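You operate a simulated robot arm through the tools that you are given. There is no shell and no other tool.

The job below is to be done with a simulated two-armed robot. You get a single attempt, and the scene is never put back.

TASK
Plug the red hose into the tester and set the limit to its label.
Fine: shut the steel lid again. Where these are worked on the way, their far stop is far enough and under half their travel is too little: steel lid.

Only the result counts: the job must be done as asked and must still hold three seconds after the hand-in. Knocking over, shifting, dropping, spilling or breaking anything else fails it. Lids that push on must go on centred and level and be pressed home; caps that screw on are set level and turned clockwise until they are tight.

THE ROBOT
Two 7-joint arms with fingered hands on one trunk that stands fixed in place. Base frame: the origin is at the foot of the trunk, x ahead of it, y to its left, z up; the work surface is at about z = 86. Units: cm, degrees, N and s.
The left shoulder is at [8.1, 24.1, 151.7], the right one opposite. With the tool pointing down near the work surface each hand reaches from about 30 to 96 cm from the base axis, measured 20 degrees to its own side. Payload 4.9 kg a hand.
The TCP of each hand is the grasp point between the finger pads, 3.2 cm short of the fingertips. In the tool frame z runs along the fingers and y along their closing line. Largest opening 20 cm; the body of the gripper starts 8.9 cm behind the TCP. The gripper is a hand of 4 fingers: y runs from the thumb to the fingers, the wrist lies at [0, 0, -26.7] in the tool frame, and closing takes about 1.5 s.
Orientation is told as [roll, pitch, yaw] about the base's x, y, z axes, in that order, counted from this pose: with the fingers straight down and closing along the base's y, the tool's x points along the base's -x, its y along +y and its z along -z.

THE INTERFACE
- The arms move only by the tool drive_tool. It takes "left_series", "right_series" or both (then of equal length, played together; a hand with none holds still); each is a list that holds one entry, the list of rows, each a list of 6 numbers: the shift along the tool's x, y, z in units of 40 mm (1.0 is 40 mm), then the turn, a rotation vector about the tool's x, y, z in units of 4 degrees (1.0 is 4 degrees). In form: [[[dx, dy, dz, ax, ay, az], ...]]. A call has 1 to 20 rows; each row shifts and turns the commanded pose from where the row before left it, along the tool's axes as they then stand. "left_gripper" and "right_gripper" are, for a hand that has rows, the closure, from 0 (fully open) to 1 (shut), set as the call begins (left out, the last holds). A call with a number of a shift or a turn outside -1 to 1 is refused whole. Each row takes 0.2 s and may step no farther than 5 cm and 8.6 degrees from the row before; otherwise, or with a gripper value out of range, the whole call is refused. A pose out of reach is approached as far as the arm can. The call stops where the force on the tool passes 40 N (or 10 N more than at its start, if that is more) or the arm is blocked; 0.2 s more then pass. Each finger travels about 7.2 cm/s and halts on what it meets, pressing with about 31 N; the grip force reading is that of the motor and also rises with nothing between the fingers. The clock runs only during rows and for 0.2 s after the last one: add rows that do not move to give the fingers time. It gives the time, the measured TCP pose, the force on the tool (base axes), the opening and the grip force at its end, in the units of the frame above (readings bear some noise), with the torque about the TCP (base axes, N m) and any sound that the robot's microphone picked up.
- Cameras (640 x 400 px; columns grow to the right, rows downward): "scene" is now at [11.93, 0.07, 169.85]; the picture's right is [0.01, -1.00, 0.00], its down [-0.51, -0.00, -0.86] and it looks along [0.86, 0.01, -0.51] (base axes); focal length 338 px, centre (320, 200). "left" rides on the left gripper at [-6.9, -6.9, -11.6] in its tool frame; the picture's right is [0.71, -0.71, 0.00], its down [0.54, 0.54, -0.64] and it looks along [0.45, 0.45, 0.77] (tool axes); focal length 226 px, centre (320, 200). "right" rides on the right gripper at [6.9, -6.9, -11.6] in its tool frame; the picture's right is [0.71, 0.71, 0.00], its down [-0.54, 0.54, -0.64] and it looks along [-0.45, 0.45, 0.77] (tool axes); focal length 226 px, centre (320, 200). There is no depth. A picture from a camera that has moved, and an enlarged one, comes with that camera's place and axes in the base frame and with its lens.
- grab_frame(camera): a new picture of that camera. It takes no simulated time.
- lift_body(by): slides the trunk up (or, below 0, down) by that many cm; the arms and the scene camera ride with it, the base frame stays. It gives what a move gives, with no picture.
- set_fingers(finger1, finger2, finger3, thumb_bend, hand): sets how far each is bent, from 0 (flat) to 1 (curled in); at 0.3 the hand is open as for a grip, at 0.7 the pads meet at the TCP. One left out holds its place. A second passes; each finger stops where it meets its share of the squeeze, and holds until it gets a number again. A gripper value or a shape takes the hand back. It gives what a move gives, with no picture; readings hold the bend of each and the force on the fingers (four entries, about 0 where the hand has none), thumb and palm.
- preshape(shape, hand): the hand has 4 fingers and takes this shape, open, in about a second: jaw (thumb against the fingers, like two jaws); tri (thumb and two fingers); tip (a fingertip pinch); poke (one finger out to press); point (the index stretched); flat (the hand flat); cup (the hand cupped); fist (a fist). The gripper value then closes the fingers along that shape, each until it touches; the sizes above hold for jaw. It gives what a move gives, with no picture.
- pan_tilt(pan, tilt): turns the head with the scene camera to pan (to the left, within 86 degrees either way) and tilt (down, from -29 to 69), counted from straight ahead of the robot. It gives what a move gives.
- enlarge(camera, box): a new picture of the part [left, top, right, bottom] of that camera's present view, enlarged. It takes no simulated time.
- job_done(): hands the job in; it is judged then, once.

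Nothing tells you positions but the pictures and the camera data. Unless the task says otherwise, let go and move clear before handing in.

The tools are called after "Call:" as name(argument=value, ...) on one line, values as JSON. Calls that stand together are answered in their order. drive_tool: Moves the arms, as the interface text tells. Its arguments: {"type":"object","properties":{"left_series":{"type":"array","items":{"type":"array","items":{"type":"array","items":{"type":"number"}}}},"left_gripper":{"type":"number"},"right_series":{"type":"array","items":{"type":"array","items":{"type":"array","items":{"type":"number"}}}},"right_gripper":{"type":"number"}},"required":[]} The other tools are called the same way: lift_body (by) slides the trunk up or down; preshape (shape, hand) gives the hand a shape; set_fingers (finger1, finger2, finger3, thumb_bend, hand) moves the fingers one by one; pan_tilt (pan, tilt) turns the head that bears the scene camera; grab_frame (camera) takes a picture; enlarge (camera, box) takes an enlarged picture of a part of a camera's view; job_done () hands the job in.

At the start:

```text
time: 0.0
left_eef_pos: [64.41, 18.96, 153.2]
left_tool_rot: [-1.9, -1.5, -0.9]
left_contact_force: [0.4, 0.4, 0.1]
left_moment: [-0.01, 0.02, -0.04]
left_finger_gap: 20.01
left_grasp_force: 0.0
left_shape: jaw
left_bend: [0.3, 0.3, 0.3, 0.3]
left_finger forces: [0.0, 0.0, 0.0, 0.0, 0.0, 0.0]
right_eef_pos: [71.17, -39.9, 139.64]
right_tool_rot: [-3.9, 7.5, -0.4]
right_contact_force: [-0.1, -0.1, 1.0]
right_moment: [-0.02, -0.01, -0.01]
right_finger_gap: 19.99
right_grasp_force: 0.1
right_shape: jaw
right_bend: [0.3, 0.3, 0.3, 0.3]
right_finger forces: [0.0, 0.0, 0.0, 0.0, 0.0, 0.0]
trunk travel left (down, up): [-42.5, 41.5]
head pan, tilt: [0.4, 30.6]
```

scene: 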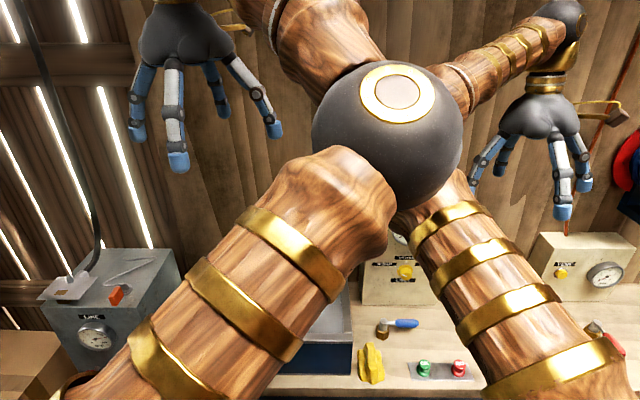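
right: 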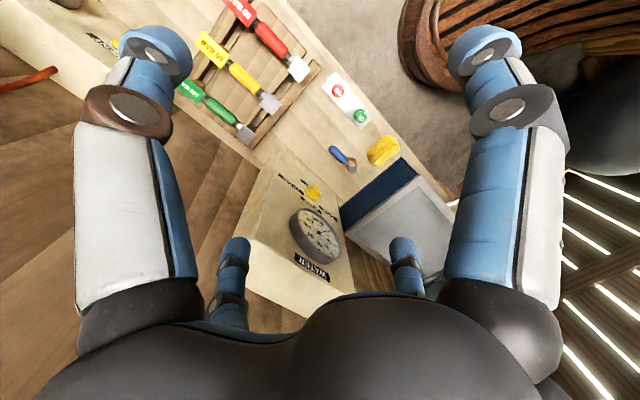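
left: 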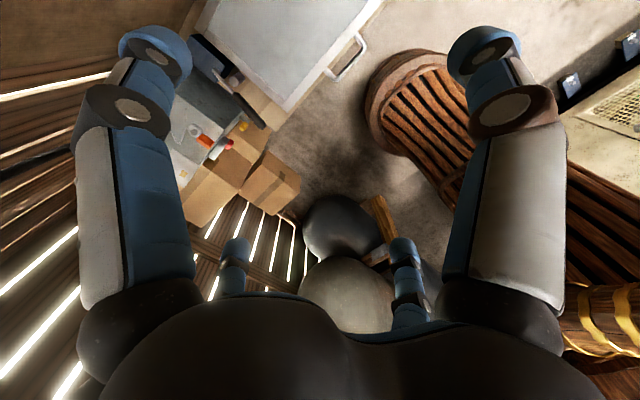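

The arms block most of the scene camera's view. I can make out a tester box, a box with a gauge on the right and hoses at the workbench, so I'll look around with the head before moving anything.

Call:
pan_tilt(pan=-40, tilt=40)

Call:
grab_frame(camera="scene")

Call:
pan_tilt(pan=40, tilt=40)

Call:
grab_frame(camera="scene")

Call:
pan_tilt(pan=0, tilt=50)

Call:
grab_frame(camera="scene")

```text
time: 1.1
left_eef_pos: [64.44, 18.95, 153.3]
left_tool_rot: [-1.9, -1.6, -0.9]
left_contact_force: [-0.7, 0.3, -0.2]
left_moment: [0.0, 0.01, 0.0]
left_finger_gap: 19.97
left_grasp_force: 0.0
left_shape: jaw
left_bend: [0.3, 0.3, 0.3, 0.3]
left_finger forces: [0.0, 0.0, 0.1, 0.0, 0.0, 0.0]
right_eef_pos: [71.08, -40.09, 139.64]
right_tool_rot: [-3.8, 7.4, -0.6]
right_contact_force: [-0.5, -0.2, 0.5]
right_moment: [0.04, -0.02, -0.01]
right_finger_gap: 19.99
right_grasp_force: 0.0
right_shape: jaw
right_bend: [0.3, 0.3, 0.3, 0.3]
right_finger forces: [0.1, 0.0, 0.0, 0.1, 0.0, 0.1]
trunk travel left (down, up): [-42.5, 41.5]
head pan, tilt: [-40.0, 40.0]
```

```text
taken
camera scene: at [9.42, -5.46, 168.41], right [-0.64, -0.77, 0.0], down [-0.49, 0.41, -0.77], along [0.59, -0.49, -0.64], focal length 338 px, centre (320, 200)
```

scene: 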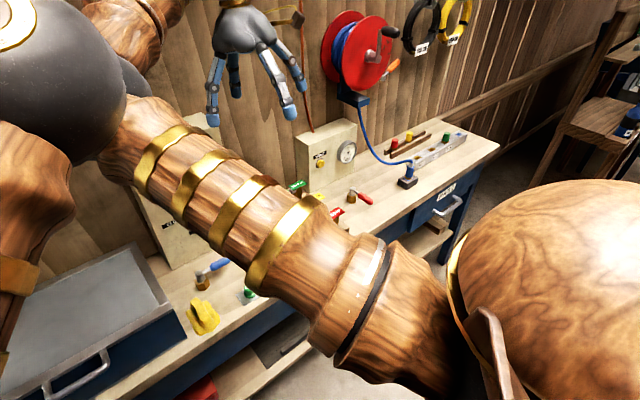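

```text
time: 2.6
left_eef_pos: [64.47, 18.93, 153.28]
left_tool_rot: [-2.0, -1.5, -0.9]
left_contact_force: [-0.3, -0.4, -0.5]
left_moment: [0.0, -0.03, -0.01]
left_finger_gap: 20.0
left_grasp_force: 0.1
left_shape: jaw
left_bend: [0.3, 0.3, 0.3, 0.3]
left_finger forces: [0.0, 0.0, 0.0, 0.1, 0.1, 0.0]
right_eef_pos: [70.95, -39.93, 139.74]
right_tool_rot: [-3.7, 7.4, -0.5]
right_contact_force: [-0.3, -1.1, -0.3]
right_moment: [-0.01, 0.01, 0.0]
right_finger_gap: 19.98
right_grasp_force: 0.0
right_shape: jaw
right_bend: [0.3, 0.3, 0.3, 0.3]
right_finger forces: [0.0, 0.0, 0.1, 0.0, 0.0, 0.1]
trunk travel left (down, up): [-42.5, 41.5]
head pan, tilt: [40.0, 40.0]
```

```text
taken
camera scene: at [9.42, 5.46, 168.41], right [0.64, -0.77, 0.0], down [-0.49, -0.41, -0.77], along [0.59, 0.49, -0.64], focal length 338 px, centre (320, 200)
```

scene: 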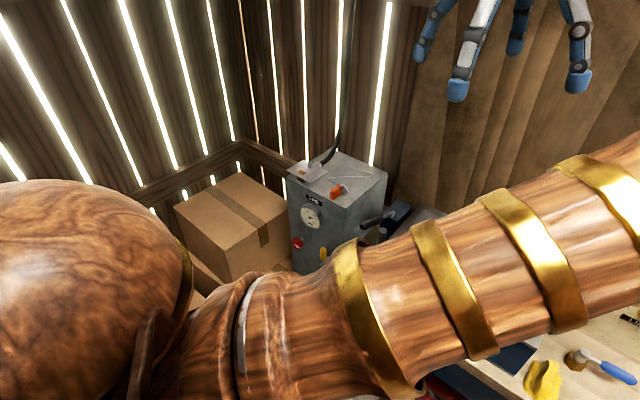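

```text
time: 3.7
left_eef_pos: [64.39, 19.02, 153.29]
left_tool_rot: [-2.0, -1.6, -0.9]
left_contact_force: [-0.5, -0.3, -0.5]
left_moment: [-0.01, -0.01, 0.01]
left_finger_gap: 19.98
left_grasp_force: 0.1
left_shape: jaw
left_bend: [0.3, 0.3, 0.3, 0.3]
left_finger forces: [0.1, 0.0, 0.1, 0.1, 0.0, 0.0]
right_eef_pos: [71.03, -40.04, 139.73]
right_tool_rot: [-3.9, 7.5, -0.4]
right_contact_force: [-0.5, -0.5, 0.6]
right_moment: [0.04, -0.01, -0.03]
right_finger_gap: 19.98
right_grasp_force: 0.1
right_shape: jaw
right_bend: [0.3, 0.3, 0.3, 0.3]
right_finger forces: [0.0, 0.0, 0.0, 0.0, 0.1, 0.1]
trunk travel left (down, up): [-42.5, 41.5]
head pan, tilt: [0.0, 50.0]
```

```text
taken
camera scene: at [10.6, 0.01, 166.99], right [0.0, -1.0, 0.0], down [-0.77, 0.0, -0.64], along [0.64, 0.0, -0.77], focal length 338 px, centre (320, 200)
```

scene: 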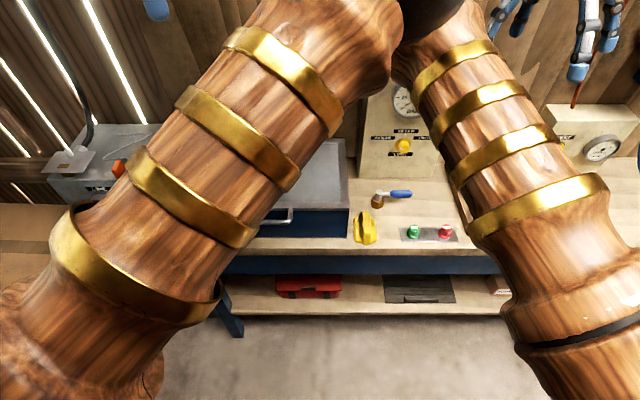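

The right wrist camera has the best view of the bench, so I'll enlarge parts of it and of the scene camera.

Call:
enlarge(camera="right", box=[200, 120, 420, 300])

Call:
enlarge(camera="right", box=[80, 0, 320, 150])

Call:
enlarge(camera="left", box=[160, 0, 380, 220])

Call:
enlarge(camera="scene", box=[320, 60, 520, 260])

Call:
pan_tilt(pan=-45, tilt=25)

Call:
grab_frame(camera="scene")

Call:
enlarge(camera="scene", box=[250, 120, 570, 320])

```text
2.22 times, centred on (310, 210) of right
camera zoom: at [65.8, -45.99, 152.42], right [-0.7, 0.71, 0.05], down [0.62, 0.58, 0.53], along [0.35, 0.4, -0.85], focal length 502 px, centre (342, 178)
```

zoom: 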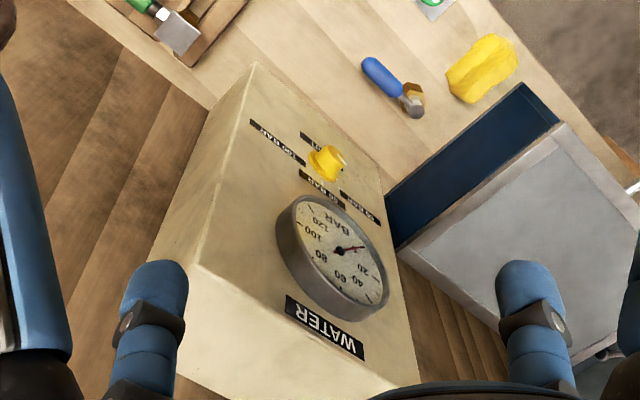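

```text
2.67 times, centred on (200, 75) of right
camera zoom: at [65.8, -45.99, 152.42], right [-0.7, 0.71, 0.05], down [0.62, 0.58, 0.53], along [0.35, 0.4, -0.85], focal length 603 px, centre (640, 533)
```

zoom: 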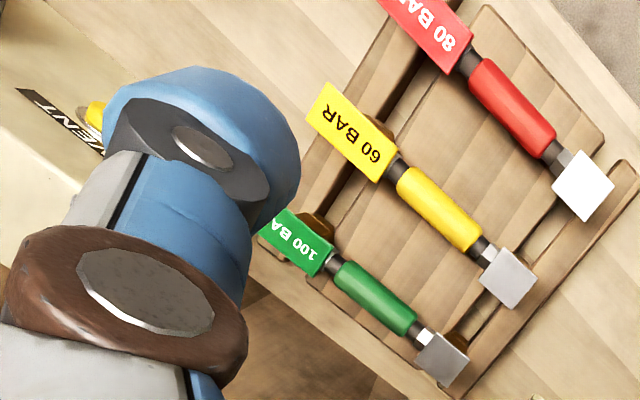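

```text
1.82 times, centred on (270, 110) of left
camera zoom: at [70.86, 12.33, 165.25], right [-0.72, -0.7, 0.0], down [-0.55, 0.57, 0.61], along [-0.43, 0.44, -0.79], focal length 411 px, centre (411, 364)
```

zoom: 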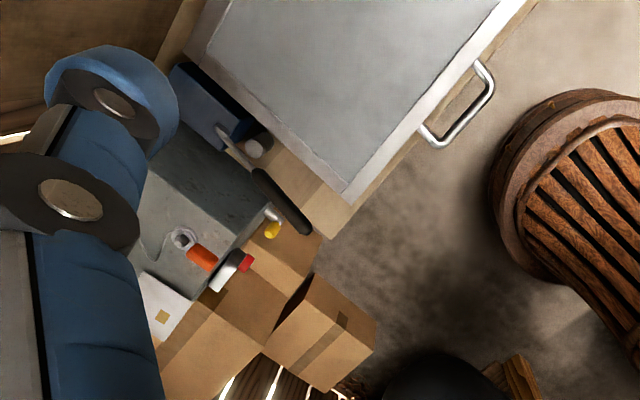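

```text
2.00 times, centred on (420, 160) of scene
camera zoom: at [10.6, 0.01, 166.99], right [0.0, -1.0, 0.0], down [-0.77, 0.0, -0.64], along [0.64, 0.0, -0.77], focal length 675 px, centre (120, 280)
```

zoom: 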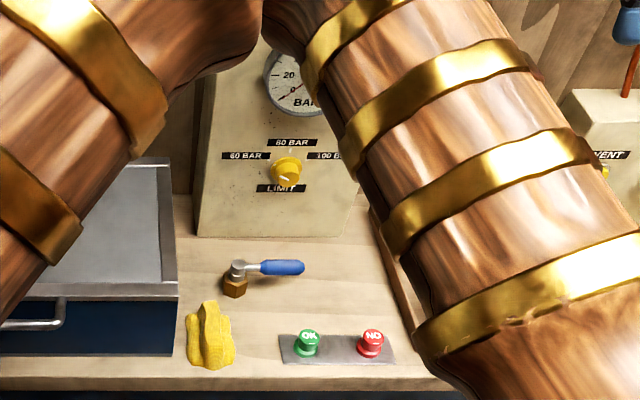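

```text
time: 4.8
left_eef_pos: [64.48, 18.99, 153.18]
left_tool_rot: [-1.9, -1.7, -0.9]
left_contact_force: [-0.7, 0.3, 0.0]
left_moment: [0.01, 0.0, 0.03]
left_finger_gap: 20.0
left_grasp_force: 0.1
left_shape: jaw
left_bend: [0.3, 0.3, 0.3, 0.3]
left_finger forces: [0.0, 0.0, 0.0, 0.0, 0.0, 0.0]
right_eef_pos: [71.04, -40.01, 139.78]
right_tool_rot: [-3.7, 7.5, -0.5]
right_contact_force: [0.3, 0.6, 0.0]
right_moment: [-0.01, 0.0, -0.02]
right_finger_gap: 19.99
right_grasp_force: 0.0
right_shape: jaw
right_bend: [0.3, 0.3, 0.3, 0.3]
right_finger forces: [0.0, 0.1, 0.0, 0.1, 0.0, 0.0]
trunk travel left (down, up): [-42.5, 41.5]
head pan, tilt: [-45.0, 25.0]
```

```text
taken
camera scene: at [9.42, -6.5, 170.74], right [-0.71, -0.71, 0.0], down [-0.3, 0.3, -0.91], along [0.64, -0.64, -0.42], focal length 338 px, centre (320, 200)
```

scene: 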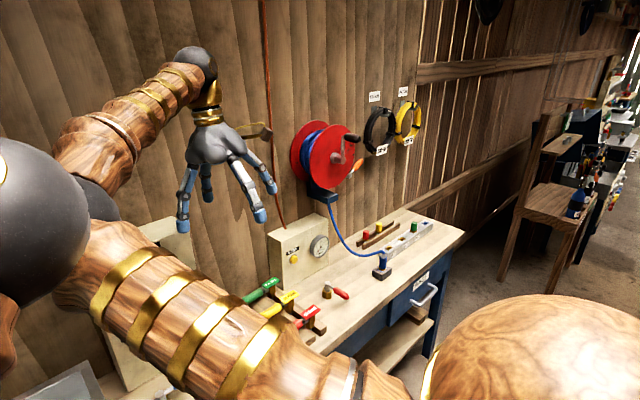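

```text
2.00 times, centred on (410, 220) of scene
camera zoom: at [9.42, -6.5, 170.74], right [-0.71, -0.71, 0.0], down [-0.3, 0.3, -0.91], along [0.64, -0.64, -0.42], focal length 675 px, centre (140, 160)
```

zoom: 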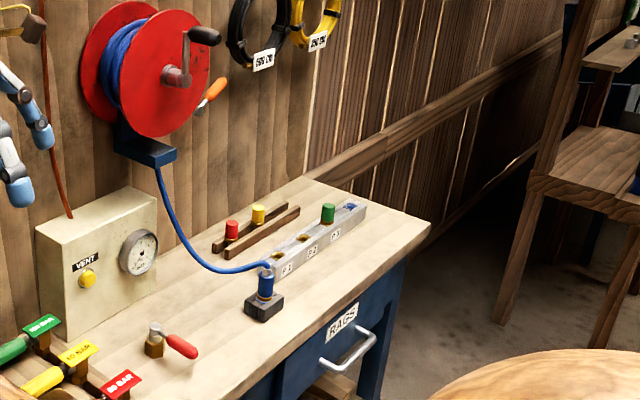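

The bench holds three hose ends on a rack: green 100, yellow 60 and red 80 BAR. The WATER tester has a LIMIT selector at about [86.5, -25, 101], and a steel-lidded chest stands to its left. I'll move both arms out to the sides to clear the view.

Call:
drive_tool(left_series=[[[0.3, 1, 0, 0, 0, 0], [0.3, 1, 0, 0, 0, 0], [0.3, 1, 0, 0, 0, 0], [0.3, 1, 0, 0, 0, 0], [0.3, 1, 0, 0, 0, 0], [0.3, 1, 0, 0, 0, 0], [0.3, 1, 0, 0, 0, 0], [0.3, 1, 0, 0, 0, 0], [0.3, 1, 0, 0, 0, 0], [0.3, 1, 0, 0, 0, 0], [0, 0, 0, 0, 0, 0]]], right_series=[[[0.3, -1, 0, 0, 0, 0], [0.3, -1, 0, 0, 0, 0], [0.3, -1, 0, 0, 0, 0], [0.3, -1, 0, 0, 0, 0], [0.3, -1, 0, 0, 0, 0], [0.3, -1, 0, 0, 0, 0], [0.3, -1, 0, 0, 0, 0], [0, 0, 0, 0, 0, 0], [0, 0, 0, 0, 0, 0], [0, 0, 0, 0, 0, 0], [0, 0, 0, 0, 0, 0]]])

Call:
pan_tilt(pan=0, tilt=40)

Call:
grab_frame(camera="scene")

```text
time: 7.2
left_eef_pos: [53.21, 59.01, 151.47]
left_tool_rot: [-1.8, -1.6, -0.9]
left_contact_force: [-0.5, 0.0, 0.3]
left_moment: [0.04, -0.02, 0.0]
left_finger_gap: 19.99
left_grasp_force: 0.1
left_shape: jaw
left_bend: [0.3, 0.3, 0.3, 0.3]
left_finger forces: [0.0, 0.0, 0.0, 0.0, 0.0, 0.1]
right_eef_pos: [62.76, -67.87, 142.68]
right_tool_rot: [-3.8, 7.4, -0.5]
right_contact_force: [0.1, 1.0, -0.1]
right_moment: [-0.01, 0.03, -0.04]
right_finger_gap: 19.98
right_grasp_force: 0.1
right_shape: jaw
right_bend: [0.3, 0.3, 0.3, 0.3]
right_finger forces: [0.0, 0.0, 0.0, 0.0, 0.0, 0.0]
trunk travel left (down, up): [-42.5, 41.5]
head pan, tilt: [-45.0, 25.0]
```

```text
time: 8.3
left_eef_pos: [53.17, 59.08, 151.5]
left_tool_rot: [-2.0, -1.6, -0.9]
left_contact_force: [-0.4, 1.1, -0.3]
left_moment: [-0.04, -0.01, 0.02]
left_finger_gap: 20.01
left_grasp_force: 0.0
left_shape: jaw
left_bend: [0.3, 0.3, 0.3, 0.3]
left_finger forces: [0.0, 0.0, 0.0, 0.0, 0.0, 0.0]
right_eef_pos: [62.72, -67.71, 142.56]
right_tool_rot: [-3.8, 7.6, -0.5]
right_contact_force: [0.2, -0.2, 0.4]
right_moment: [0.01, 0.03, -0.01]
right_finger_gap: 19.98
right_grasp_force: 0.0
right_shape: jaw
right_bend: [0.3, 0.3, 0.3, 0.3]
right_finger forces: [0.0, 0.0, 0.1, 0.0, 0.0, 0.0]
trunk travel left (down, up): [-42.5, 41.5]
head pan, tilt: [0.0, 40.0]
```

```text
taken
camera scene: at [11.39, 0.02, 168.41], right [0.0, -1.0, 0.0], down [-0.64, 0.0, -0.77], along [0.77, 0.0, -0.64], focal length 338 px, centre (320, 200)
```

scene: 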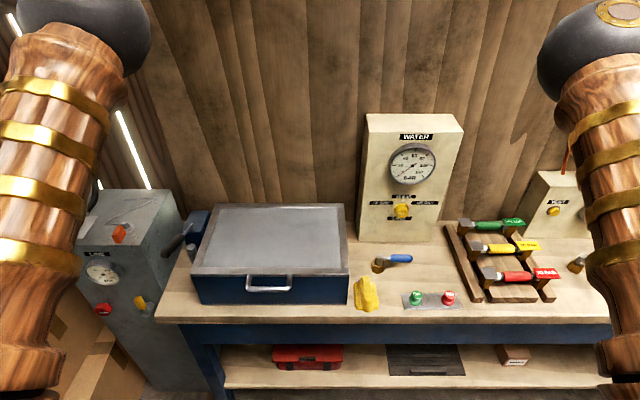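

Now the bench is clear. I'll enlarge its details.

Call:
enlarge(camera="scene", box=[440, 200, 600, 310])

Call:
enlarge(camera="scene", box=[340, 100, 480, 240])

Call:
enlarge(camera="scene", box=[170, 180, 370, 320])

Call:
enlarge(camera="scene", box=[340, 230, 480, 330])

Call:
enlarge(camera="scene", box=[60, 180, 240, 330])

Call:
pan_tilt(pan=-40, tilt=40)

Call:
grab_frame(camera="scene")

Call:
grab_frame(camera="right")

Call:
grab_frame(camera="left")

```text
3.64 times, centred on (520, 255) of scene
camera zoom: at [11.39, 0.02, 168.41], right [0.0, -1.0, 0.0], down [-0.64, 0.0, -0.77], along [0.77, 0.0, -0.64], focal length 1227 px, centre (-407, 0)
```

zoom: 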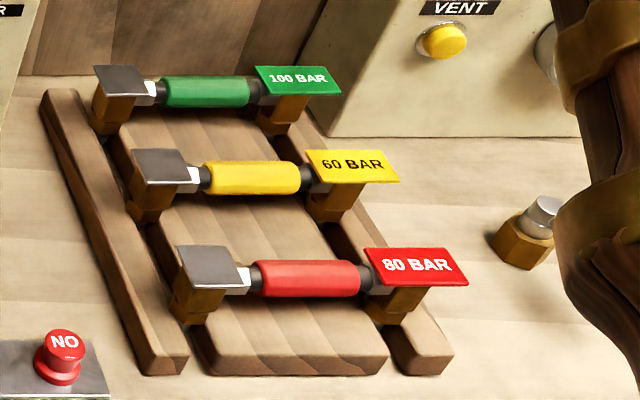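

```text
2.86 times, centred on (410, 170) of scene
camera zoom: at [11.39, 0.02, 168.41], right [0.0, -1.0, 0.0], down [-0.64, 0.0, -0.77], along [0.77, 0.0, -0.64], focal length 964 px, centre (63, 286)
```

zoom: 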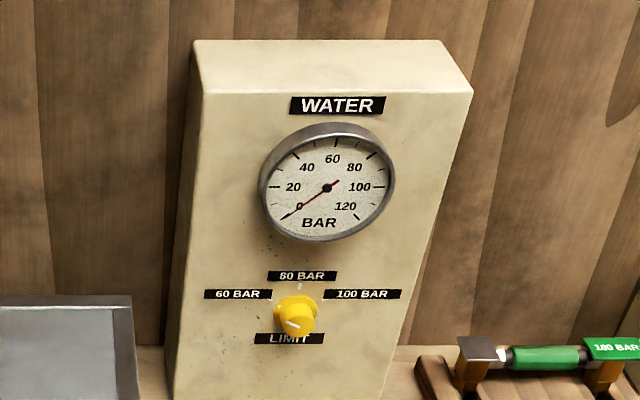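

```text
2.86 times, centred on (270, 250) of scene
camera zoom: at [11.39, 0.02, 168.41], right [0.0, -1.0, 0.0], down [-0.64, 0.0, -0.77], along [0.77, 0.0, -0.64], focal length 964 px, centre (463, 57)
```

zoom: 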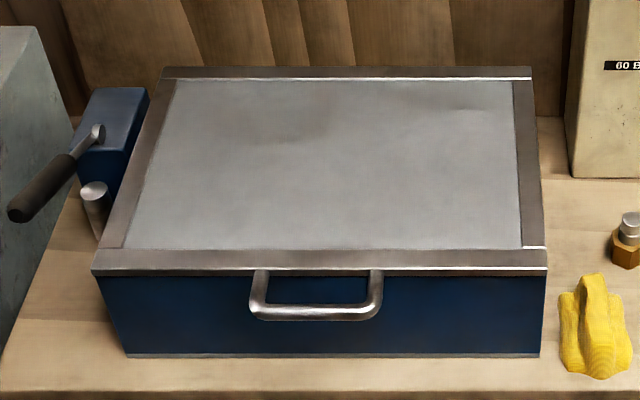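

```text
4.00 times, centred on (410, 280) of scene
camera zoom: at [11.39, 0.02, 168.41], right [0.0, -1.0, 0.0], down [-0.64, 0.0, -0.77], along [0.77, 0.0, -0.64], focal length 1350 px, centre (-40, -120)
```

zoom: 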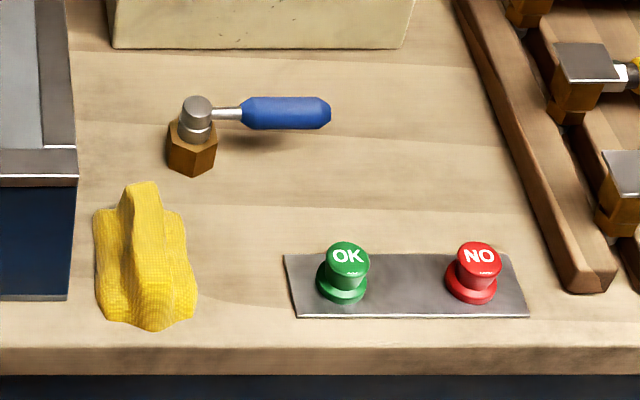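

```text
2.67 times, centred on (150, 255) of scene
camera zoom: at [11.39, 0.02, 168.41], right [0.0, -1.0, 0.0], down [-0.64, 0.0, -0.77], along [0.77, 0.0, -0.64], focal length 900 px, centre (773, 53)
```

zoom: 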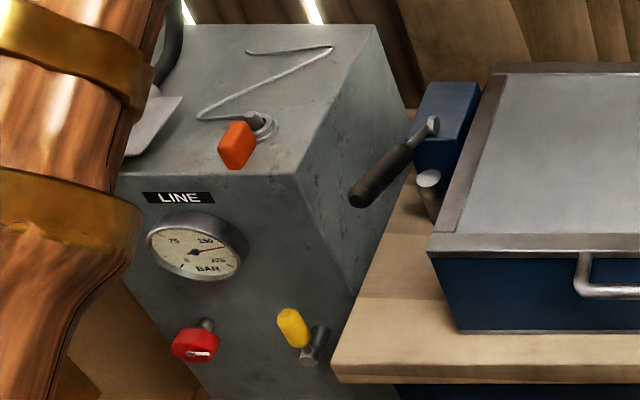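

```text
time: 9.4
left_eef_pos: [53.15, 59.09, 151.49]
left_tool_rot: [-2.0, -1.6, -0.9]
left_contact_force: [-0.5, 0.5, -0.9]
left_moment: [0.01, 0.03, -0.01]
left_finger_gap: 20.01
left_grasp_force: 0.1
left_shape: jaw
left_bend: [0.3, 0.3, 0.3, 0.3]
left_finger forces: [0.0, 0.0, 0.1, 0.0, 0.1, 0.1]
right_eef_pos: [62.63, -67.66, 142.63]
right_tool_rot: [-3.8, 7.4, -0.5]
right_contact_force: [-0.3, 0.7, -0.8]
right_moment: [-0.01, 0.0, 0.0]
right_finger_gap: 19.97
right_grasp_force: 0.1
right_shape: jaw
right_bend: [0.3, 0.3, 0.3, 0.3]
right_finger forces: [0.0, 0.0, 0.0, 0.0, 0.0, 0.1]
trunk travel left (down, up): [-42.5, 41.5]
head pan, tilt: [-40.0, 40.0]
```

```text
taken
camera scene: at [9.42, -5.44, 168.41], right [-0.64, -0.77, 0.0], down [-0.49, 0.41, -0.77], along [0.59, -0.49, -0.64], focal length 338 px, centre (320, 200)
```

scene: 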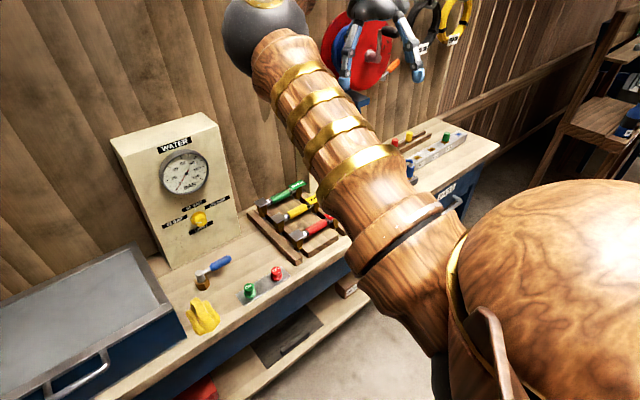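

```text
taken
camera right: at [57.36, -73.79, 155.41], right [-0.7, 0.71, 0.05], down [0.62, 0.58, 0.53], along [0.35, 0.4, -0.85], focal length 226 px, centre (320, 200)
```

right: 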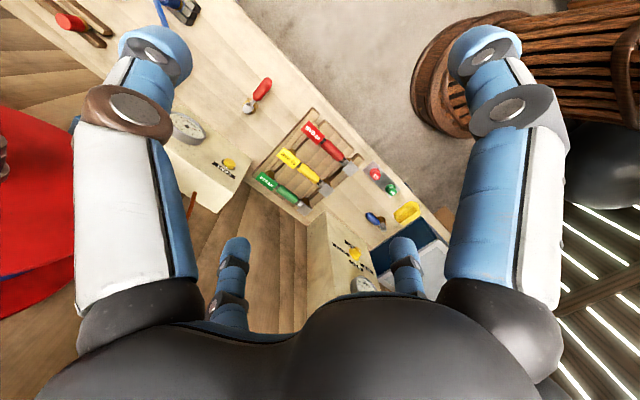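

```text
taken
camera left: at [59.59, 52.45, 163.51], right [-0.72, -0.7, 0.0], down [-0.55, 0.57, 0.61], along [-0.43, 0.44, -0.79], focal length 226 px, centre (320, 200)
```

left: 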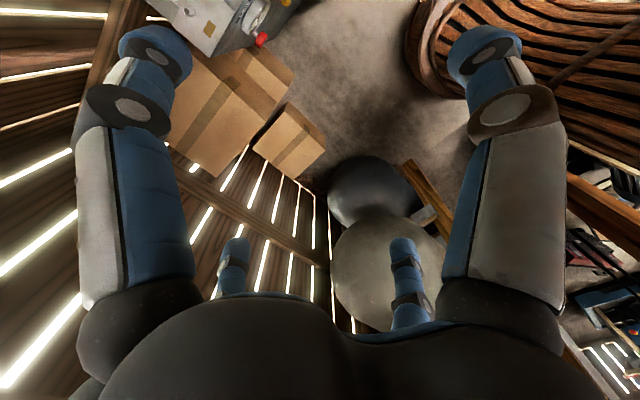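

The chest (x about 64–90, y -7.5–33) has the steel lid, hinged at the back, with its front handle at about [60.3, 12.3, 99.5]. The tester socket is probably inside it. I'll rotate the left hand so it closes along x, thumb toward the lid, then bring it near the handle.

Call:
drive_tool(left_series=[[[0, 0, 0, 0, 0, -1], [0, 0, 0, 0, 0, -1], [0, 0, 0, 0, 0, -1], [0, 0, 0, 0, 0, -1], [0, 0, 0, 0, 0, -1], [0, 0, 0, 0, 0, -1], [0, 0, 0, 0, 0, -1], [0, 0, 0, 0, 0, -1], [0, 0, 0, 0, 0, -1], [0, 0, 0, 0, 0, -1], [0, 0, 0, 0, 0, -1], [0, 0, 0, 0, 0, -1], [0, 0, 0, 0, 0, -1], [0, 0, 0, 0, 0, -1], [0, 0, 0, 0, 0, -1], [0, 0, 0, 0, 0, -1], [0, 0, 0, 0, 0, -1], [0, 0, 0, 0, 0, -1], [0, 0, 0, 0, 0, -1], [0, 0, 0, 0, 0, -1]]], left_gripper=0.8)

Call:
drive_tool(left_series=[[[0, 0, 0, 0, 0, -1], [0, 0, 0, 0, 0, -1], [0, 0, 0, 0, 0, -0.7], [0, 0, 0, 0, 0, 0], [0, 0, 0, 0, 0, 0]]])

Call:
pan_tilt(pan=30, tilt=30)

Call:
grab_frame(camera="scene")

Call:
grab_frame(camera="left")

```text
time: 13.6
left_eef_pos: [53.18, 59.11, 151.57]
left_tool_rot: [-1.8, 1.7, 79.1]
left_contact_force: [-0.3, -0.5, -0.4]
left_moment: [-0.02, -0.02, -0.02]
left_finger_gap: 4.03
left_grasp_force: 0.1
left_shape: jaw
left_bend: [0.54, 0.54, 0.54, 0.53]
left_finger forces: [0.0, 0.0, 0.0, 0.1, 0.0, 0.0]
right_eef_pos: [62.58, -67.67, 142.58]
right_tool_rot: [-3.8, 7.5, -0.6]
right_contact_force: [0.0, 0.1, -0.4]
right_moment: [-0.03, -0.04, -0.01]
right_finger_gap: 20.01
right_grasp_force: 0.1
right_shape: jaw
right_bend: [0.3, 0.3, 0.3, 0.3]
right_finger forces: [0.0, 0.0, 0.0, 0.1, 0.0, 0.0]
trunk travel left (down, up): [-42.5, 41.5]
head pan, tilt: [-40.0, 40.0]
```

```text
time: 14.8
left_eef_pos: [53.08, 59.13, 151.56]
left_tool_rot: [-1.7, 1.9, 89.9]
left_contact_force: [0.1, -0.2, 0.1]
left_moment: [-0.01, -0.02, 0.03]
left_finger_gap: 4.01
left_grasp_force: 0.0
left_shape: jaw
left_bend: [0.54, 0.54, 0.54, 0.53]
left_finger forces: [0.0, 0.0, 0.1, 0.1, 0.0, 0.0]
right_eef_pos: [62.78, -67.74, 142.62]
right_tool_rot: [-3.8, 7.5, -0.4]
right_contact_force: [0.3, -0.2, 0.2]
right_moment: [0.03, 0.0, -0.03]
right_finger_gap: 19.99
right_grasp_force: 0.1
right_shape: jaw
right_bend: [0.3, 0.3, 0.3, 0.3]
right_finger forces: [0.0, 0.0, 0.1, 0.0, 0.1, 0.0]
trunk travel left (down, up): [-42.5, 41.5]
head pan, tilt: [-40.0, 40.0]
```

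```text
time: 16.2
left_eef_pos: [53.1, 59.09, 151.63]
left_tool_rot: [-1.5, 1.9, 90.0]
left_contact_force: [0.3, 0.3, 0.9]
left_moment: [-0.02, -0.01, -0.02]
left_finger_gap: 4.04
left_grasp_force: 0.1
left_shape: jaw
left_bend: [0.54, 0.54, 0.54, 0.53]
left_finger forces: [0.0, 0.0, 0.0, 0.0, 0.0, 0.1]
right_eef_pos: [62.68, -67.76, 142.76]
right_tool_rot: [-3.7, 7.6, -0.5]
right_contact_force: [0.7, -0.3, 0.2]
right_moment: [0.0, 0.02, 0.03]
right_finger_gap: 20.0
right_grasp_force: 0.0
right_shape: jaw
right_bend: [0.3, 0.3, 0.3, 0.3]
right_finger forces: [0.0, 0.0, 0.0, 0.0, 0.0, 0.0]
trunk travel left (down, up): [-42.5, 41.5]
head pan, tilt: [30.0, 30.0]
```

```text
taken
camera scene: at [10.74, 4.52, 169.94], right [0.5, -0.87, 0.0], down [-0.43, -0.25, -0.87], along [0.75, 0.43, -0.5], focal length 338 px, centre (320, 200)
```

scene: 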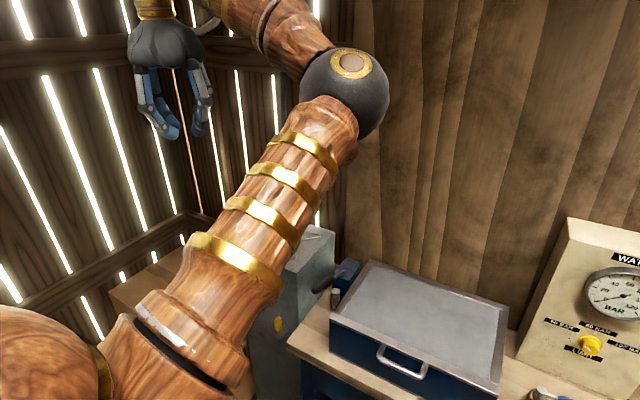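

```text
taken
camera left: at [59.68, 66.34, 163.08], right [0.71, -0.71, 0.04], down [-0.56, -0.52, 0.65], along [-0.43, -0.48, -0.76], focal length 226 px, centre (320, 200)
```

left: 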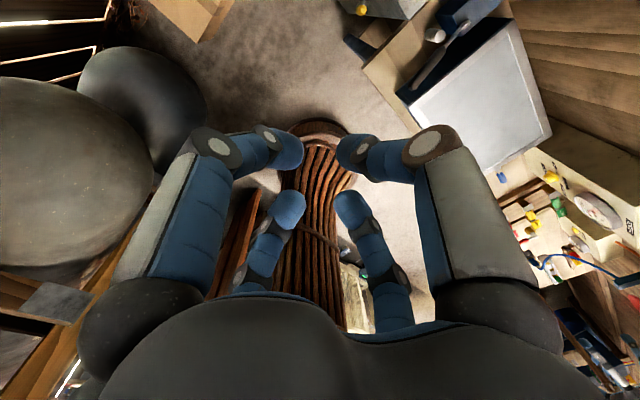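

The hand's four digits seem to converge from several sides. I'll look closely at both hands to understand their shape.

Call:
enlarge(camera="scene", box=[110, 20, 230, 150])

Call:
preshape(hand="left", shape="tip")

Call:
enlarge(camera="scene", box=[110, 20, 230, 150])

Call:
grab_frame(camera="left")

Call:
preshape(hand="left", shape="poke")

Call:
enlarge(camera="scene", box=[110, 20, 230, 150])

Call:
grab_frame(camera="left")

```text
3.08 times, centred on (170, 85) of scene
camera zoom: at [10.74, 4.52, 169.94], right [0.5, -0.87, 0.0], down [-0.43, -0.25, -0.87], along [0.75, 0.43, -0.5], focal length 1038 px, centre (782, 554)
```

zoom: 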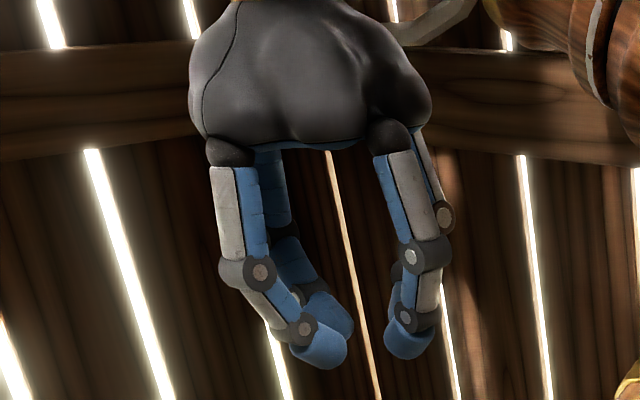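

```text
time: 17.1
left_eef_pos: [53.14, 59.12, 151.5]
left_tool_rot: [-1.6, 1.9, 89.9]
left_contact_force: [0.2, 0.6, -0.8]
left_moment: [0.0, 0.03, 0.01]
left_finger_gap: 19.96
left_grasp_force: 0.2
left_shape: tip
left_bend: [0.16, 0.3, 0.16, 0.3]
left_finger forces: [0.0, 0.0, 0.1, 0.0, 0.0, 0.0]
right_eef_pos: [62.59, -67.93, 142.62]
right_tool_rot: [-3.8, 7.5, -0.5]
right_contact_force: [-0.3, 0.5, 0.4]
right_moment: [0.03, -0.02, -0.02]
right_finger_gap: 20.0
right_grasp_force: 0.1
right_shape: jaw
right_bend: [0.3, 0.3, 0.3, 0.3]
right_finger forces: [0.0, 0.1, 0.0, 0.0, 0.1, 0.1]
trunk travel left (down, up): [-42.5, 41.5]
head pan, tilt: [30.0, 30.0]
```

```text
3.08 times, centred on (170, 85) of scene
camera zoom: at [10.74, 4.53, 169.94], right [0.5, -0.87, 0.0], down [-0.43, -0.25, -0.87], along [0.75, 0.43, -0.5], focal length 1038 px, centre (782, 554)
```

zoom: 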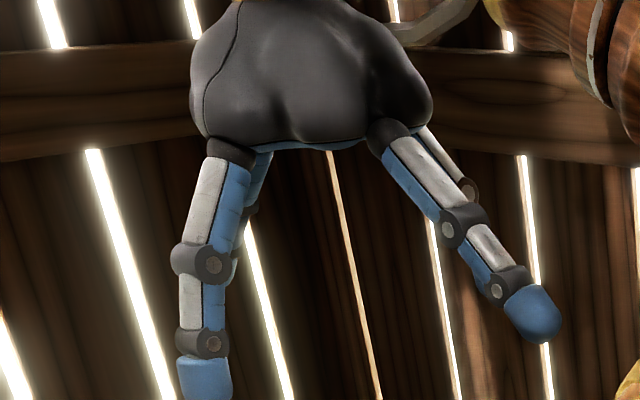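

```text
taken
camera left: at [59.67, 66.35, 163.08], right [0.71, -0.71, 0.04], down [-0.56, -0.52, 0.65], along [-0.43, -0.48, -0.76], focal length 226 px, centre (320, 200)
```

left: 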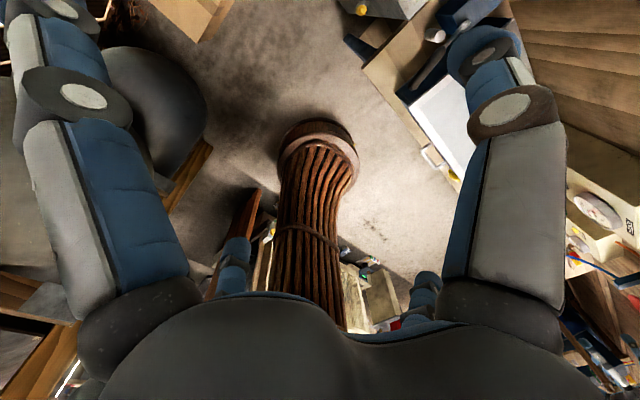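

```text
time: 18.0
left_eef_pos: [53.16, 59.14, 151.66]
left_tool_rot: [-1.6, 1.9, 89.8]
left_contact_force: [0.4, 0.6, 0.1]
left_moment: [0.0, -0.02, 0.01]
left_finger_gap: 0.01
left_grasp_force: 0.1
left_shape: poke
left_bend: [1.0, 1.0, 1.0, 0.81]
left_finger forces: [0.0, 0.0, 0.1, 0.0, 0.1, 0.1]
right_eef_pos: [62.64, -67.84, 142.6]
right_tool_rot: [-3.8, 7.4, -0.5]
right_contact_force: [-0.2, -0.6, -0.8]
right_moment: [-0.02, -0.02, -0.01]
right_finger_gap: 20.0
right_grasp_force: 0.1
right_shape: jaw
right_bend: [0.3, 0.3, 0.3, 0.3]
right_finger forces: [0.1, 0.1, 0.1, 0.0, 0.1, 0.0]
trunk travel left (down, up): [-42.5, 41.5]
head pan, tilt: [30.0, 30.0]
```

```text
3.08 times, centred on (170, 85) of scene
camera zoom: at [10.74, 4.53, 169.94], right [0.5, -0.87, 0.0], down [-0.43, -0.25, -0.87], along [0.75, 0.43, -0.5], focal length 1038 px, centre (782, 554)
```

zoom: 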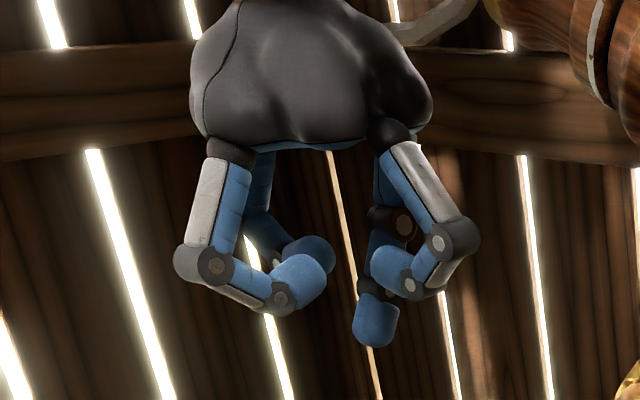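

```text
taken
camera left: at [59.68, 66.34, 163.08], right [0.71, -0.71, 0.04], down [-0.56, -0.52, 0.65], along [-0.43, -0.48, -0.76], focal length 226 px, centre (320, 200)
```

left: 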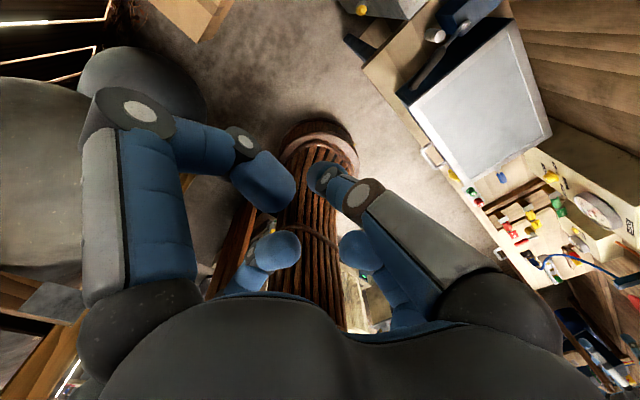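

The hand is radial: the thumb is opposed by finger 2, with fingers 1 and 3 at the sides. For the bar handle I'll use the "tip" pinch tilted 45° forward, thumb on top and side fingers splayed.

Call:
preshape(hand="left", shape="tip")

Call:
drive_tool(left_series=[[[0, 0, 0, 1, 0, 0], [0, 0, 0, 1, 0, 0], [0, 0, 0, 1, 0, 0], [0, 0, 0, 1, 0, 0], [0, 0, 0, 1, 0, 0], [0, 0, 0, 1, 0, 0], [0, 0, 0, 1, 0, 0], [0, 0, 0, 1, 0, 0], [0, 0, 0, 1, 0, 0], [0, 0, 0, 1, 0, 0], [0, 0, 0, 1, 0, 0], [0, 0, 0, 0.5, 0, 0], [0, 0, 0, 0, 0, 0]]], left_gripper=0.6)

Call:
drive_tool(left_series=[[[1, 0.5, 0.5, 0, 0, 0], [1, 0.5, 0.5, 0, 0, 0], [1, 0.5, 0.5, 0, 0, 0], [1, 0.5, 0.5, 0, 0, 0], [1, 0.5, 0.5, 0, 0, 0], [1, 0.5, 0.5, 0, 0, 0], [1, 0.5, 0.5, 0, 0, 0], [1, 0.5, 0.5, 0, 0, 0], [1, 0.5, 0.5, 0, 0, 0], [1, 0.5, 0.5, 0, 0, 0], [1, 0.5, 0.5, 0, 0, 0], [0.7, 0.5, 0.5, 0, 0, 0], [0, 0, 0, 0, 0, 0]]])

Call:
grab_frame(camera="left")

Call:
grab_frame(camera="scene")

```text
time: 18.9
left_eef_pos: [53.16, 59.12, 151.57]
left_tool_rot: [-1.7, 1.8, 89.9]
left_contact_force: [-0.6, 0.4, -0.3]
left_moment: [0.01, 0.0, -0.06]
left_finger_gap: 19.99
left_grasp_force: 0.0
left_shape: tip
left_bend: [0.16, 0.3, 0.16, 0.3]
left_finger forces: [0.1, 0.1, 0.0, 0.0, 0.0, 0.1]
right_eef_pos: [62.63, -67.79, 142.72]
right_tool_rot: [-3.8, 7.6, -0.6]
right_contact_force: [-0.6, 0.7, 0.1]
right_moment: [-0.03, -0.01, 0.02]
right_finger_gap: 19.97
right_grasp_force: 0.0
right_shape: jaw
right_bend: [0.3, 0.3, 0.3, 0.3]
right_finger forces: [0.0, 0.0, 0.1, 0.0, 0.0, 0.0]
trunk travel left (down, up): [-42.5, 41.5]
head pan, tilt: [30.0, 30.0]
```

```text
time: 21.7
left_eef_pos: [53.08, 59.2, 151.59]
left_tool_rot: [-47.6, 2.0, 90.0]
left_contact_force: [0.2, 0.0, 0.6]
left_moment: [-0.04, -0.03, 0.0]
left_finger_gap: 8.02
left_grasp_force: 0.0
left_shape: tip
left_bend: [0.16, 0.42, 0.16, 0.41]
left_finger forces: [0.0, 0.0, 0.1, 0.0, 0.0, 0.0]
right_eef_pos: [62.64, -67.66, 142.6]
right_tool_rot: [-3.8, 7.5, -0.5]
right_contact_force: [-0.3, 0.1, 0.6]
right_moment: [0.04, 0.03, 0.0]
right_finger_gap: 19.98
right_grasp_force: 0.0
right_shape: jaw
right_bend: [0.3, 0.3, 0.3, 0.3]
right_finger forces: [0.0, 0.0, 0.2, 0.0, 0.0, 0.1]
trunk travel left (down, up): [-42.5, 41.5]
head pan, tilt: [30.0, 30.0]
```

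```text
time: 24.7
left_eef_pos: [60.99, 17.08, 121.17]
left_tool_rot: [-47.5, 1.8, 94.8]
left_contact_force: [0.0, 0.3, -1.0]
left_moment: [0.01, 0.03, 0.01]
left_finger_gap: 8.03
left_grasp_force: 0.1
left_shape: tip
left_bend: [0.16, 0.42, 0.16, 0.41]
left_finger forces: [0.0, 0.1, 0.0, 0.0, 0.1, 0.1]
left hand out of reach, approached as far as the arm can: row 6, 7, 8, 9
right_eef_pos: [62.61, -67.87, 142.61]
right_tool_rot: [-3.9, 7.5, -0.4]
right_contact_force: [0.5, 0.2, 0.0]
right_moment: [0.01, -0.04, 0.0]
right_finger_gap: 19.99
right_grasp_force: 0.1
right_shape: jaw
right_bend: [0.3, 0.3, 0.3, 0.3]
right_finger forces: [0.0, 0.0, 0.0, 0.0, 0.1, 0.0]
trunk travel left (down, up): [-42.5, 41.5]
head pan, tilt: [30.0, 30.0]
stopped in row 13 (left hand): the arm was blocked; the commanded pose is now the measured one
```

```text
taken
camera left: at [56.35, 23.94, 133.9], right [0.53, -0.65, 0.54], down [-0.79, -0.61, 0.05], along [0.3, -0.46, -0.84], focal length 226 px, centre (320, 200)
```

left: 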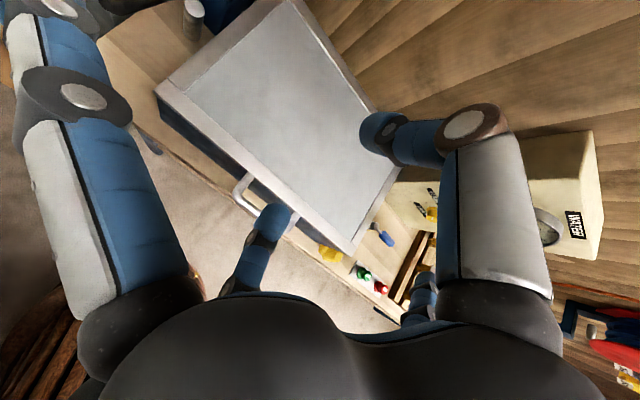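

```text
taken
camera scene: at [10.6, 4.39, 169.96], right [0.5, -0.87, 0.0], down [-0.43, -0.25, -0.87], along [0.75, 0.43, -0.5], focal length 338 px, centre (320, 200)
```

scene: 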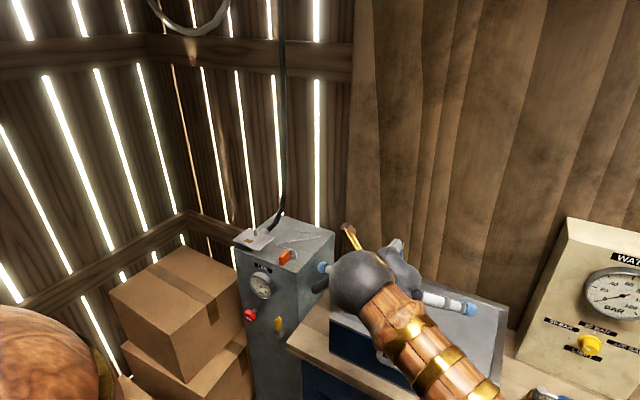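

The left arm hit a limit while folded close to the body. I'll raise the trunk a bit for room, then move back and down to the pre-grasp in front of the handle.

Call:
lift_body(by=14)

Call:
drive_tool(left_series=[[[0, 0.7, 0.7, 0, 0, 0], [0, 0.7, 0.7, 0, 0, 0], [0.3, 0.7, 0.7, 0, 0, 0], [0.3, 0.7, 0.7, 0, 0, 0], [0.3, 0.7, 0.2, 0, 0, 0], [0.3, 0.7, 0, 0, 0, 0], [0, 0, 0, 0, 0, 0]]])

Call:
grab_frame(camera="left")

Call:
pan_tilt(pan=10, tilt=50)

Call:
grab_frame(camera="scene")

```text
time: 26.4
left_eef_pos: [60.98, 17.28, 135.26]
left_tool_rot: [-47.5, 1.8, 94.9]
left_contact_force: [0.1, -0.8, -0.2]
left_moment: [0.02, -0.02, -0.01]
left_finger_gap: 8.03
left_grasp_force: 0.1
left_shape: tip
left_bend: [0.16, 0.42, 0.16, 0.41]
left_finger forces: [0.0, 0.0, 0.0, 0.1, 0.0, 0.0]
right_eef_pos: [62.75, -67.65, 156.64]
right_tool_rot: [-3.8, 7.5, -0.4]
right_contact_force: [-0.4, -0.4, -0.4]
right_moment: [0.02, 0.03, 0.02]
right_finger_gap: 20.0
right_grasp_force: 0.2
right_shape: jaw
right_bend: [0.3, 0.3, 0.3, 0.3]
right_finger forces: [0.0, 0.0, 0.1, 0.0, 0.0, 0.1]
trunk travel left (down, up): [-56.5, 27.5]
head pan, tilt: [30.0, 30.0]
```

```text
time: 28.2
left_eef_pos: [58.79, 15.95, 113.57]
left_tool_rot: [-47.3, -2.6, 96.4]
left_contact_force: [0.5, 0.4, -0.1]
left_moment: [-0.03, 0.02, 0.01]
left_finger_gap: 8.03
left_grasp_force: 0.1
left_shape: tip
left_bend: [0.16, 0.42, 0.16, 0.41]
left_finger forces: [0.0, 0.0, 0.0, 0.1, 0.0, 0.1]
right_eef_pos: [62.68, -67.84, 156.6]
right_tool_rot: [-3.9, 7.4, -0.5]
right_contact_force: [-0.5, 1.0, -0.3]
right_moment: [-0.01, 0.0, 0.02]
right_finger_gap: 20.0
right_grasp_force: 0.1
right_shape: jaw
right_bend: [0.3, 0.3, 0.3, 0.3]
right_finger forces: [0.0, 0.1, 0.0, 0.0, 0.0, 0.0]
trunk travel left (down, up): [-56.5, 27.5]
head pan, tilt: [30.0, 30.0]
stopped in row 7 (left hand): the arm was blocked; the commanded pose is now the measured one
```

```text
taken
camera left: at [54.24, 21.71, 126.75], right [0.56, -0.67, 0.49], down [-0.77, -0.63, 0.01], along [0.3, -0.38, -0.87], focal length 226 px, centre (320, 200)
```

left: 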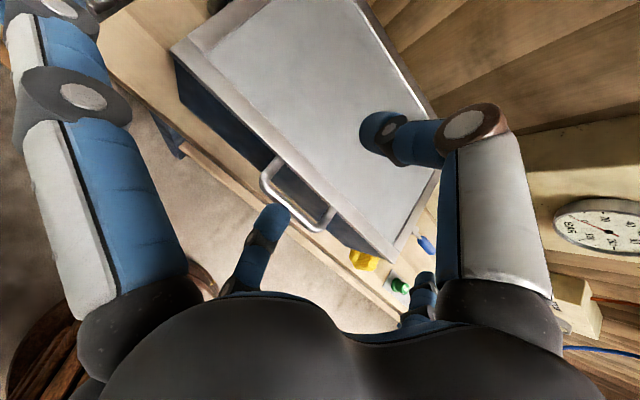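

```text
time: 29.0
left_eef_pos: [58.75, 16.05, 113.55]
left_tool_rot: [-47.5, -2.6, 96.4]
left_contact_force: [-0.1, 0.0, 0.1]
left_moment: [0.03, 0.01, 0.05]
left_finger_gap: 8.03
left_grasp_force: 0.1
left_shape: tip
left_bend: [0.16, 0.42, 0.16, 0.41]
left_finger forces: [0.0, 0.0, 0.1, 0.0, 0.0, 0.1]
right_eef_pos: [62.68, -67.76, 156.66]
right_tool_rot: [-3.8, 7.5, -0.5]
right_contact_force: [-0.1, -0.2, 0.5]
right_moment: [-0.02, -0.02, 0.01]
right_finger_gap: 19.99
right_grasp_force: 0.0
right_shape: jaw
right_bend: [0.3, 0.3, 0.3, 0.3]
right_finger forces: [0.0, 0.1, 0.0, 0.0, 0.0, 0.0]
trunk travel left (down, up): [-56.5, 27.5]
head pan, tilt: [10.0, 50.0]
```

```text
taken
camera scene: at [10.47, 1.33, 181.0], right [0.17, -0.98, 0.0], down [-0.75, -0.13, -0.64], along [0.63, 0.11, -0.77], focal length 338 px, centre (320, 200)
```

scene: 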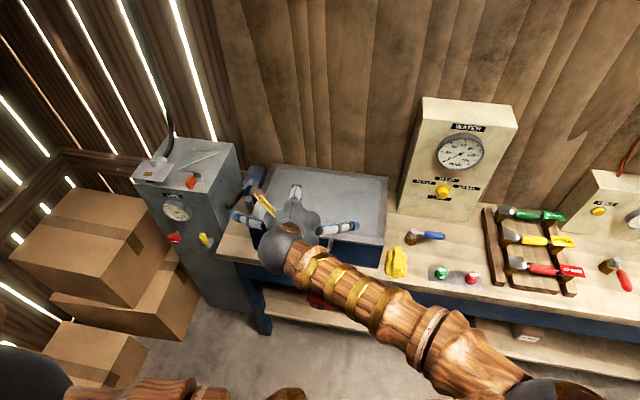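

The block is a folding limit, with the wrist too close to the shoulder. I'll raise the trunk further so the arm is more extended, then come down to the handle again.

Call:
lift_body(by=14)

Call:
drive_tool(left_series=[[[0, 0, 0, 0, 0, 0.5], [0, 0, 0, 0, -0.5, 0.5], [0, 0, 0, 0, -0.5, 0.5], [0.3, 0.7, 0, 0, 0, 0], [0.3, 0.7, 0, 0, 0, 0], [0, 0.5, 0.5, 0, 0, 0], [0, 0.5, 0.5, 0, 0, 0], [0, 0.5, 0.5, 0, 0, 0], [0, 0, 0, 0, 0, 0]]])

Call:
grab_frame(camera="left")

Call:
grab_frame(camera="scene")

```text
time: 30.7
left_eef_pos: [58.85, 15.91, 127.65]
left_tool_rot: [-47.3, -2.6, 96.4]
left_contact_force: [0.0, -0.9, -0.4]
left_moment: [-0.01, 0.03, -0.04]
left_finger_gap: 8.04
left_grasp_force: 0.1
left_shape: tip
left_bend: [0.16, 0.42, 0.16, 0.41]
left_finger forces: [0.0, 0.0, 0.0, 0.0, 0.0, 0.1]
right_eef_pos: [62.73, -67.72, 170.59]
right_tool_rot: [-3.8, 7.5, -0.4]
right_contact_force: [-0.6, 0.3, 0.8]
right_moment: [0.02, -0.04, 0.02]
right_finger_gap: 20.0
right_grasp_force: 0.1
right_shape: jaw
right_bend: [0.3, 0.3, 0.3, 0.3]
right_finger forces: [0.0, 0.1, 0.1, 0.1, 0.0, 0.0]
trunk travel left (down, up): [-70.5, 13.5]
head pan, tilt: [10.0, 50.0]
```

```text
time: 32.7
left_eef_pos: [55.43, 15.3, 114.75]
left_tool_rot: [-47.4, -9.6, 95.3]
left_contact_force: [0.1, 0.4, 0.5]
left_moment: [0.0, 0.02, 0.02]
left_finger_gap: 8.03
left_grasp_force: 0.0
left_shape: tip
left_bend: [0.16, 0.42, 0.16, 0.41]
left_finger forces: [0.0, 0.0, 0.1, 0.0, 0.0, 0.0]
right_eef_pos: [62.84, -67.55, 170.63]
right_tool_rot: [-3.8, 7.4, -0.5]
right_contact_force: [0.1, 0.7, 1.1]
right_moment: [-0.01, 0.03, 0.01]
right_finger_gap: 19.98
right_grasp_force: 0.1
right_shape: jaw
right_bend: [0.3, 0.3, 0.3, 0.3]
right_finger forces: [0.0, 0.1, 0.0, 0.1, 0.0, 0.1]
trunk travel left (down, up): [-70.5, 13.5]
head pan, tilt: [10.0, 50.0]
```

```text
taken
camera left: at [51.18, 19.48, 128.57], right [0.55, -0.74, 0.39], down [-0.79, -0.62, -0.05], along [0.28, -0.28, -0.92], focal length 226 px, centre (320, 200)
```

left: 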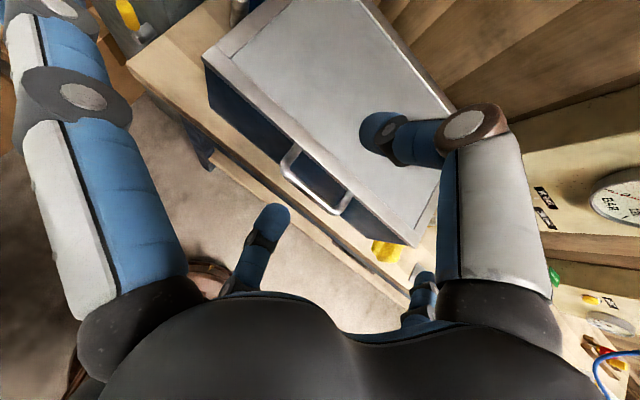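

```text
taken
camera scene: at [10.51, 1.41, 194.99], right [0.17, -0.98, 0.0], down [-0.75, -0.13, -0.64], along [0.63, 0.11, -0.77], focal length 338 px, centre (320, 200)
```

scene: 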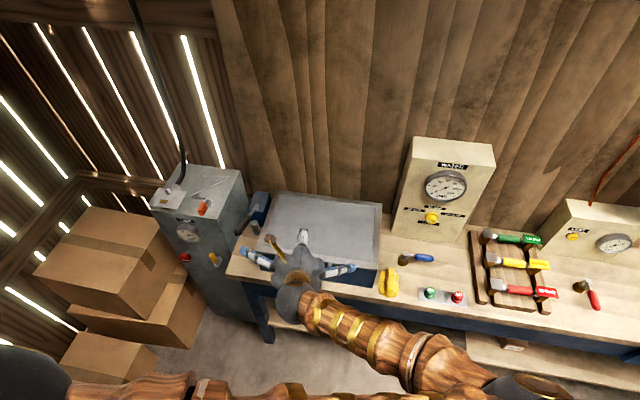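

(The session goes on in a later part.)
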